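You operate a simulated robot arm through the tools that you are given. There is no shell and no other tool. Be economical: measure what you need, move in short steps, check, and stop when the job is done.

You are at the controls of a simulated robot arm. One attempt, no reset.

## Task
Fetch the white rag and set it on the grey cover.

The check looks at the end state, three seconds after you hand in, the way a careful person would. Anything else that was tipped, shoved, dropped, spilled or broken makes it a failure. A push-on lid holds only when it is set on centred and level and pressed home; a screw cap is set on level and turned clockwise until tight.

## Robot
A 7-joint arm with a two-finger parallel gripper, fixed in place. Base frame: the origin is at the foot of the arm, x ahead of it, y to its left, z up; the work surface is at about z = 0.649. Readings come in m, rad, newtons and seconds.
With the tool pointing down near the work surface it reaches from about 0.22 to 0.66 m from the base axis. Its first joint turns from -1.152 to 1.152 rad. Payload 1.57 kg.
Tool frame: the origin (TCP) lies between the finger pads and is the grasp point; the fingertips stand 0.03 m ahead of it; z points along the fingers, y is the line along which they close. The gripper opens to 0.11 m. The fingers are 0.024 m wide and 0.012 m thick; the gripper's body (0.048 by 0.112 m) begins 0.078 m behind the TCP.
Orientation is that of the tool frame in the base frame, as [roll, pitch, yaw] about the fixed x, y, z axes, in that order (R = Rz(yaw) Ry(pitch) Rx(roll)). With the fingers straight down and closing along the base's y, the tool's x points along the base's -x, its y along +y and its z along -z.

## Interface
- The arm moves only by the tool servo_tool. Its argument "moves" is a list of rows, each a list of 2 entries, a list of its own where there are three numbers: the shift along the tool's x, y, z in units of 50 mm (1.0 is 50 mm), then the turn about the tool's z in units of 5 degrees (1.0 is 5 degrees). In form: [[[tx, ty, tz], yaw], ...]. A call has 1 to 10 rows; each row shifts and turns the commanded pose from where the row before left it, along the tool's axes as they then stand. "fingers" is the closure, from 0 (fully open) to 1 (shut), set as the call begins (left out, the last holds). A call with a number of a shift or a turn outside -1 to 1 is refused whole. Each row takes 0.2 s and may step no farther than 0.05 m and 0.15 rad from the row before; otherwise, or with a gripper value out of range, the whole call is refused. Where a pose cannot be reached the arm comes as near as it can. A force on the tool above 40 N (or 10 N above the force at the start of the call, whichever is more), or a blocked arm, ends the call early, and 0.2 s more pass. The fingers move at their own pace (about 0.108 m/s each) and stop on an object; they squeeze with about 25 N. The grip force told is the motor's: it shows also when the fingers shut on nothing. Time passes only in rows, and 0.2 s behind the last, so rows that do not move let the fingers close. The reply holds the time, the measured pose of the TCP, the force on the tool along the base axes, the opening and the grip force, in the units named above and with some noise.
- Cameras (640 x 400 px; columns grow to the right, rows downward): "scene" is fixed at [0.1782, -0.413, 1.393]; the picture's right is [0.57, -0.82, 0.00], its down [-0.56, -0.39, -0.73] and it looks along [0.60, 0.41, -0.68] (base axes); focal length 312 px, centre (320, 200). "wrist" rides on the gripper at [-0.036, 0, -0.08] in the tool frame; the picture's right is [0.00, -1.00, 0.00], its down [0.97, 0.00, -0.24] and it looks along [0.24, 0.00, 0.97] (tool axes); focal length 218 px, centre (320, 200). There is no depth. A picture from a camera that has moved, and an enlarged one, comes with that camera's place and axes in the base frame and with its lens.
- capture(camera): a new picture of that camera. It takes no simulated time.
- inspect(camera, box): a new picture of the part [left, top, right, bottom] of that camera's present view, enlarged. It takes no simulated time.
- finish_job(): hands the job in; it is judged then, once.

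Work in short steps. Places have to be worked out from the pictures, the camera data and where the tool is seen: move nearer, look again, correct. Check each grasp and each placing, and mend what went wrong. You have 90 turns and 36 pictures in all, those below and enlarged ones among them. Open the gripper and draw the arm clear of the work before you hand the job in, unless the task says otherwise; then end with one line.

The tools are called after "Emit:" as a command line: name --argument value ..., lists and objects as JSON in quotes. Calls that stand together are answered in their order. servo_tool: Moves the arm, as the interface text tells. Its arguments: {"type":"object","properties":{"moves":{"type":"array","items":{"type":"array"}},"fingers":{"type":"number"}},"required":["moves"]} The other tools are called the same way: capture (camera) takes a picture; inspect (camera, box) takes an enlarged picture of a part of a camera's view; finish_job () hands the job in.

At the start:

```text
t: 0.0
eef_pos: [0.459, 0.0805, 0.9608]
orientation: [-3.141, -0.001, -3.142]
ft_force: [0.1, -0.4, 0.2]
finger_gap: 0.11
finger_force: 0.1
```

scene: 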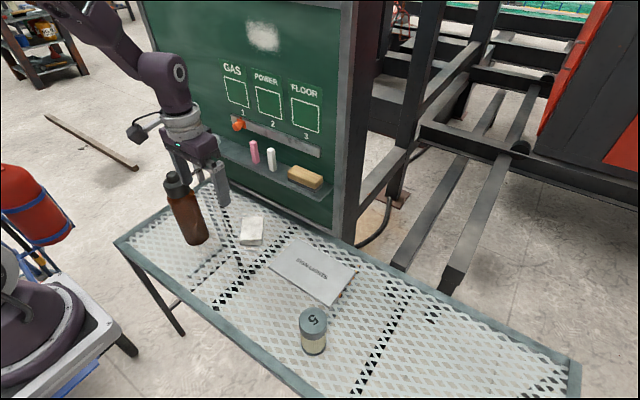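
wrist: 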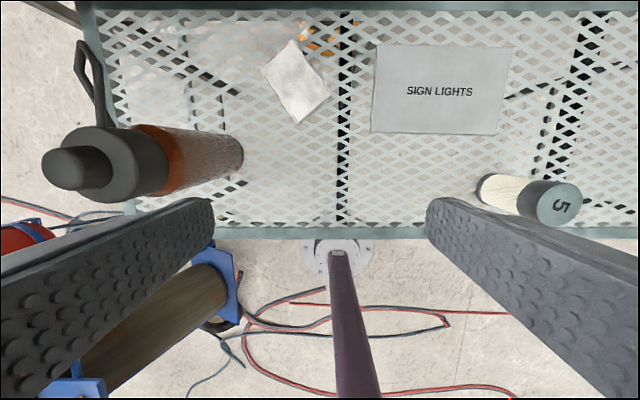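

I'll look closer at the rag and the grey plate before moving.

Emit:
inspect --camera "scene" --box '[200, 190, 380, 310]'

Emit:
inspect --camera "wrist" --box '[230, 10, 530, 200]'

```text
3.33 times, centred on (290, 250) of scene
camera zoom: at [0.1782, -0.413, 1.393], right [0.57, -0.82, 0.0], down [-0.56, -0.39, -0.73], along [0.6, 0.41, -0.68], focal length 1042 px, centre (420, 33)
```

zoom: 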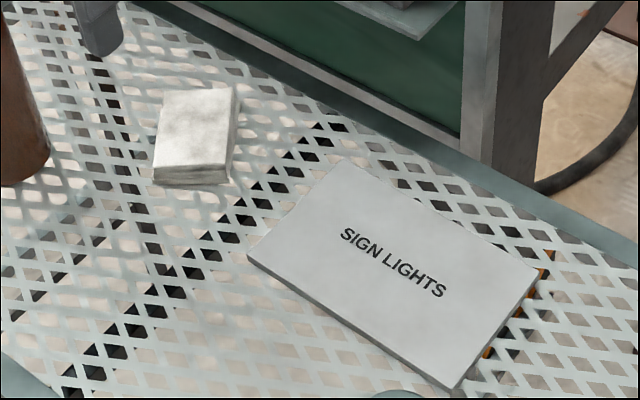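

```text
2.11 times, centred on (380, 105) of wrist
camera zoom: at [0.4957, 0.0818, 1.0408], right [0.0, -1.0, 0.0], down [-0.97, 0.0, 0.24], along [-0.24, 0.0, -0.97], focal length 460 px, centre (194, 400)
```

zoom: 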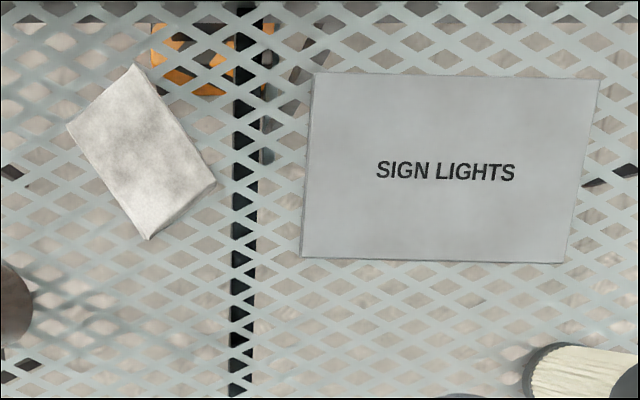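

The rag is about 0.10 × 0.066 m, centred near (0.590, 0.121), with its long axis turned about 38° from x. The cover is the SIGN LIGHTS plate, centred near (0.579, -0.108). I'll move above the rag at z≈0.84.

Emit:
servo_tool --moves '[[[-0.524, 0.16, 0.5], 0], [[-0.524, 0.16, 0.5], 0], [[-0.524, 0.16, 0.5], 0], [[-0.524, 0.16, 0.5], 0], [[-0.524, 0.16, 0.5], 0]]' --fingers 0

```text
t: 1.2
eef_pos: [0.591, 0.1231, 0.8332]
orientation: [-3.141, -0.001, -3.142]
ft_force: [-0.2, 0.3, -0.8]
finger_gap: 0.1101
finger_force: 0.0
```

The arm is above the rag. Next I turn -38° about the tool axis to line the fingers up with the short side.

Emit:
servo_tool --moves '[[[0, 0, 0], -0.95], [[0, 0, 0], -0.95], [[0, 0, 0], -0.95], [[0, 0, 0], -0.95], [[0, 0, 0], -0.95], [[0, 0, 0], -0.95], [[0, 0, 0], -0.95], [[0, 0, 0], -0.95]]'

Emit:
capture --camera "wrist"

Emit:
capture --camera "scene"

```text
t: 3.0
eef_pos: [0.5914, 0.1236, 0.8353]
orientation: [-3.141, 0.0, -2.476]
ft_force: [0.3, 0.2, 0.0]
finger_gap: 0.1097
finger_force: 0.1
```

```text
31 pictures are left
camera wrist: at [0.6191, 0.1446, 0.9158], right [0.62, -0.79, 0.0], down [-0.76, -0.6, 0.24], along [-0.19, -0.15, -0.97], focal length 218 px, centre (320, 200)
```

wrist: 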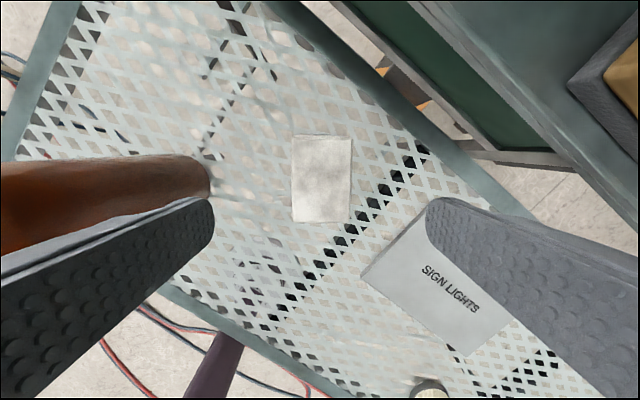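

```text
30 pictures are left
```

scene: 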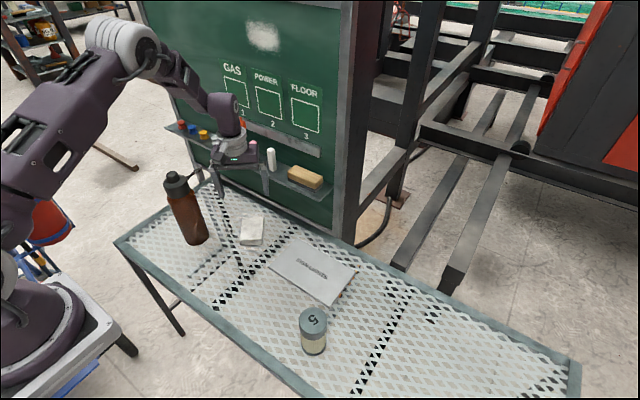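

The rag is centred and lined up between the fingers, and the bottle is clear of them. I'll descend to z≈0.685.

Emit:
servo_tool --moves '[[[0, 0, 0.8], 0], [[0, 0, 0.8], 0], [[0, 0, 0.8], 0], [[0, 0, 0.4], 0], [[0, 0, 0.2], 0]]'

Emit:
capture --camera "wrist"

Emit:
inspect --camera "scene" --box '[180, 160, 330, 260]'

```text
t: 4.2
eef_pos: [0.5908, 0.1214, 0.685]
orientation: [-3.14, -0.003, -2.477]
ft_force: [-0.5, -0.6, -0.1]
finger_gap: 0.1098
finger_force: 0.1
```

```text
29 pictures are left
camera wrist: at [0.6187, 0.1443, 0.7657], right [0.62, -0.79, 0.0], down [-0.77, -0.6, 0.24], along [-0.19, -0.15, -0.97], focal length 218 px, centre (320, 200)
```

wrist: 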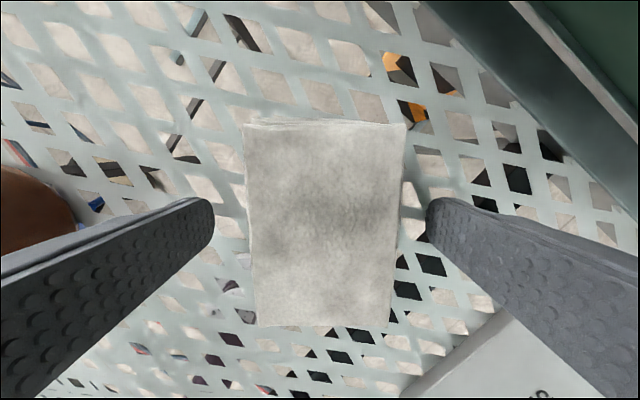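

```text
4.00 times, centred on (255, 210) of scene
camera zoom: at [0.1782, -0.413, 1.393], right [0.57, -0.82, 0.0], down [-0.56, -0.39, -0.73], along [0.6, 0.41, -0.68], focal length 1250 px, centre (580, 160)
```

zoom: 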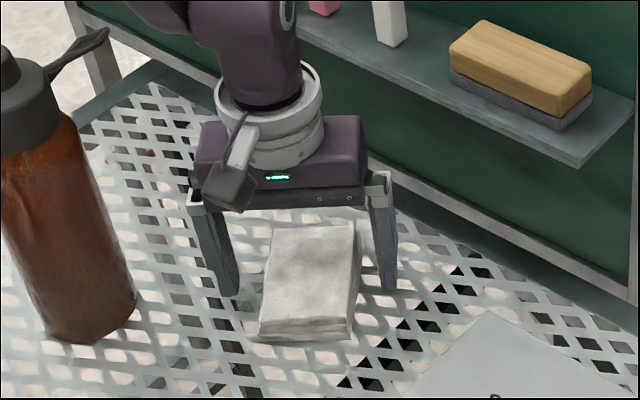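

The fingers straddle the rag with the tips just above the table. I'll close now.

Emit:
servo_tool --moves '[[[0, 0, 0], 0], [[0, 0, 0], 0], [[0, 0, 0], 0], [[0, 0, 0], 0]]' --fingers 1

```text
t: 5.2
eef_pos: [0.5895, 0.1217, 0.6854]
orientation: [-3.141, 0.0, -2.479]
ft_force: [0.0, -0.3, -0.6]
finger_gap: 0.0676
finger_force: 25.6
```

The rag is gripped at a 0.068 m opening. I'll lift it straight up by 0.1 m.

Emit:
servo_tool --moves '[[[0, 0, -0.3], 0], [[0, 0, -0.5], 0], [[0, 0, -0.6], 0], [[0, 0, -0.6], 0]]'

Emit:
capture --camera "wrist"

Emit:
inspect --camera "scene" --box '[170, 110, 380, 320]'

```text
t: 6.2
eef_pos: [0.5903, 0.1213, 0.7868]
orientation: [3.141, 0.001, -2.479]
ft_force: [0.2, 0.1, -0.5]
finger_gap: 0.0675
finger_force: 25.4
```

```text
27 pictures are left
camera wrist: at [0.6185, 0.1437, 0.8665], right [0.62, -0.79, 0.0], down [-0.76, -0.6, 0.24], along [-0.19, -0.15, -0.97], focal length 218 px, centre (320, 200)
```

wrist: 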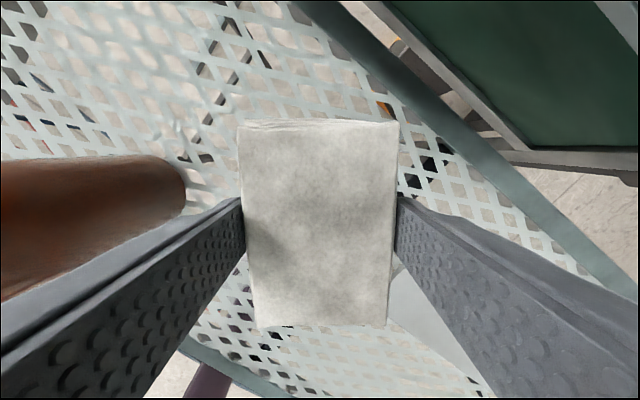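

```text
1.90 times, centred on (275, 215) of scene
camera zoom: at [0.1782, -0.413, 1.393], right [0.57, -0.82, 0.0], down [-0.56, -0.39, -0.73], along [0.6, 0.41, -0.68], focal length 595 px, centre (406, 171)
```

zoom: 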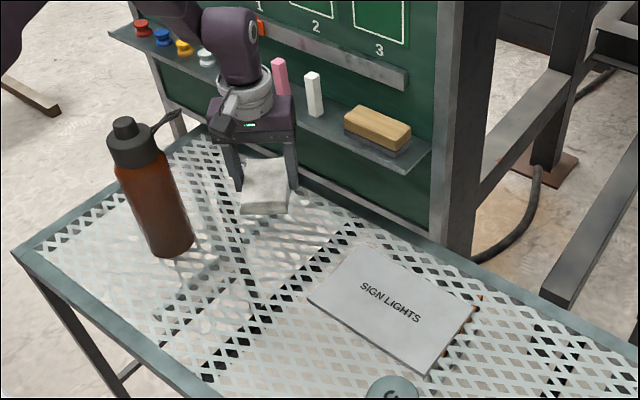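

The rag is held level. I'll carry it over the plate, aiming at (0.575, -0.108), and then turn it back square with the plate.

Emit:
servo_tool --moves '[[[0.2, -0.22, 0], 0], [[0.4, -0.45, 0], 0], [[0.45, -0.5, 0], 0], [[0.45, -0.5, 0], 0], [[0.45, -0.5, 0], 0], [[0.45, -0.5, 0], 0], [[0.4, -0.47, 0], 0], [[0.25, -0.29, 0], 0]]'

Emit:
servo_tool --moves '[[[0, 0, 0], 0.95], [[0, 0, 0], 0.95], [[0, 0, 0], 0.95], [[0, 0, 0], 0.95], [[0, 0, 0], 0.95], [[0, 0, 0], 0.95], [[0, 0, 0], 0.95], [[0, 0, 0], 0.95]]'

Emit:
capture --camera "wrist"

Emit:
inspect --camera "scene" --box '[210, 130, 420, 340]'

```text
t: 8.0
eef_pos: [0.5762, -0.1076, 0.7852]
orientation: [-3.141, -0.001, -2.478]
ft_force: [-0.1, -0.4, -0.4]
finger_gap: 0.0672
finger_force: 25.0
```

```text
t: 9.8
eef_pos: [0.5754, -0.1058, 0.785]
orientation: [-3.14, -0.001, 3.14]
ft_force: [0.1, 0.0, -0.7]
finger_gap: 0.0674
finger_force: 24.9
```

```text
25 pictures are left
camera wrist: at [0.6121, -0.107, 0.8657], right [0.0, -1.0, 0.0], down [-0.97, 0.0, 0.24], along [-0.24, 0.0, -0.97], focal length 218 px, centre (320, 200)
```

wrist: 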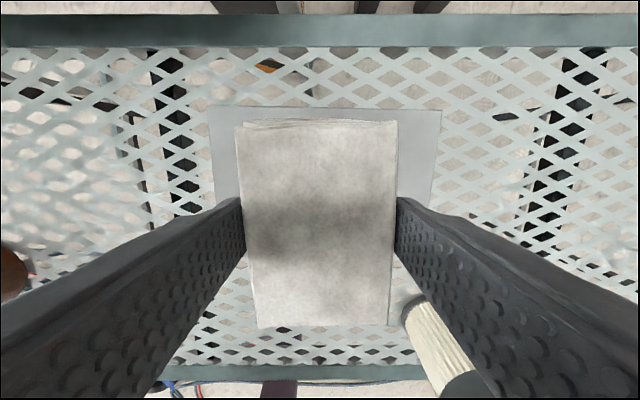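

```text
1.90 times, centred on (315, 235) of scene
camera zoom: at [0.1782, -0.413, 1.393], right [0.57, -0.82, 0.0], down [-0.56, -0.39, -0.73], along [0.6, 0.41, -0.68], focal length 595 px, centre (330, 133)
```

zoom: 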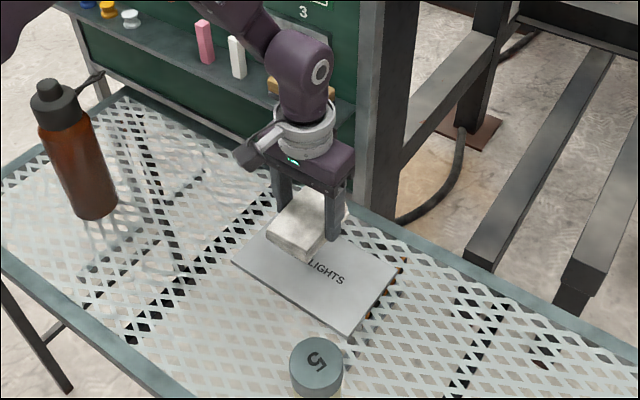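

The rag is centred over the plate, apart from a small +x correction. I'll lower to z≈0.703, just above contact.

Emit:
servo_tool --moves '[[[-0.06, 0.0, 0.4], 0], [[-0.06, -0.03, 0.5], 0], [[0, -0.03, 0.5], 0], [[0, 0, 0.25], 0]]'

Emit:
inspect --camera "scene" --box '[260, 190, 370, 310]'

```text
t: 10.8
eef_pos: [0.5817, -0.1094, 0.7044]
orientation: [-3.141, 0.001, 3.14]
ft_force: [0.0, 0.5, 0.5]
finger_gap: 0.0672
finger_force: 24.8
```

```text
3.33 times, centred on (315, 250) of scene
camera zoom: at [0.1782, -0.413, 1.393], right [0.57, -0.82, 0.0], down [-0.56, -0.39, -0.73], along [0.6, 0.41, -0.68], focal length 1042 px, centre (337, 33)
```

zoom: 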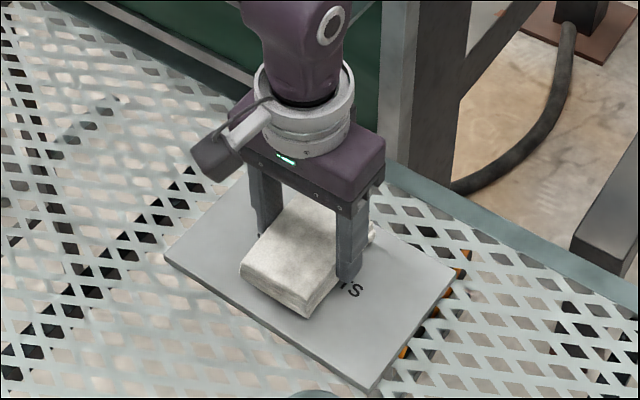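

It is nearly down. I'll lower in 2 mm steps and watch the force.

Emit:
servo_tool --moves '[[[0, 0, 0.04], 0], [[0, 0, 0.04], 0], [[0, 0, 0.04], 0]]'

```text
t: 11.6
eef_pos: [0.581, -0.1111, 0.6975]
orientation: [3.141, -0.001, -3.141]
ft_force: [0.1, 0.7, -0.7]
finger_gap: 0.0672
finger_force: 25.6
```

There is no contact force yet, so I'll go on in 1 mm steps.

Emit:
servo_tool --moves '[[[0, 0, 0.02], 0], [[0, 0, 0.02], 0]]'

```text
t: 12.2
eef_pos: [0.5821, -0.1107, 0.6951]
orientation: [-3.141, 0.001, -3.141]
ft_force: [-2.5, 1.4, 5.8]
finger_gap: 0.0671
finger_force: 24.7
```

A force of about 6 N up shows the rag is on the plate. I'll release it.

Emit:
servo_tool --moves '[[[0, 0, 0], 0], [[0, 0, 0], 0], [[0, 0, 0], 0]]' --fingers 0

Emit:
servo_tool --moves '[[[0, 0, -0.3], 0], [[0, 0, -0.6], 0], [[0, 0, -0.8], 0], [[0.5, 0, -0.8], 0], [[0.6, 0, -0.7], 0], [[0.6, 0, -0.7], 0]]'

Emit:
capture --camera "scene"

Emit:
capture --camera "wrist"

```text
t: 13.0
eef_pos: [0.5801, -0.1109, 0.695]
orientation: [3.141, 0.0, 3.141]
ft_force: [-1.1, 0.3, 0.6]
finger_gap: 0.1099
finger_force: 0.2
```

```text
t: 14.4
eef_pos: [0.4969, -0.11, 0.8913]
orientation: [-3.14, 0.0, 3.141]
ft_force: [0.2, 0.4, 1.1]
finger_gap: 0.1102
finger_force: 0.1
```

```text
22 pictures are left
```

scene: 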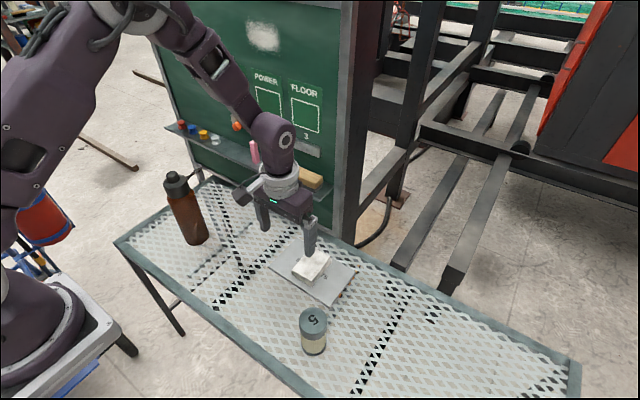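

```text
21 pictures are left
camera wrist: at [0.5324, -0.1094, 0.9712], right [0.0, -1.0, 0.0], down [-0.97, 0.0, 0.24], along [-0.24, 0.0, -0.97], focal length 218 px, centre (320, 200)
```

wrist: 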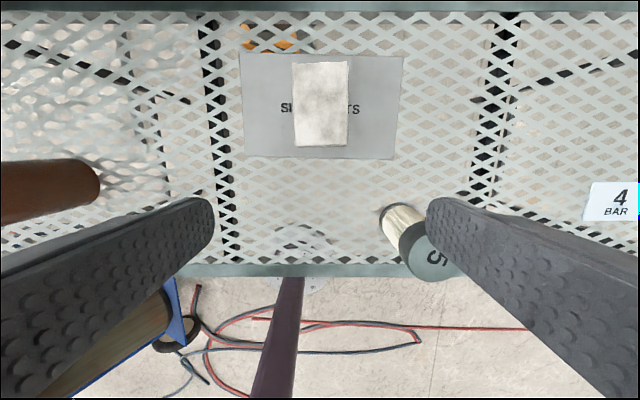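

The rag lies flat and centred on the grey plate. The plate, bottle, jar and tray items are undisturbed, and the arm is clear with the gripper open.

Emit:
finish_job

```text
The job is handed in.
```

The white rag is lying centred on the grey "SIGN LIGHTS" cover; the last pictures show nothing else moved, and the arm is clear with the gripper open.
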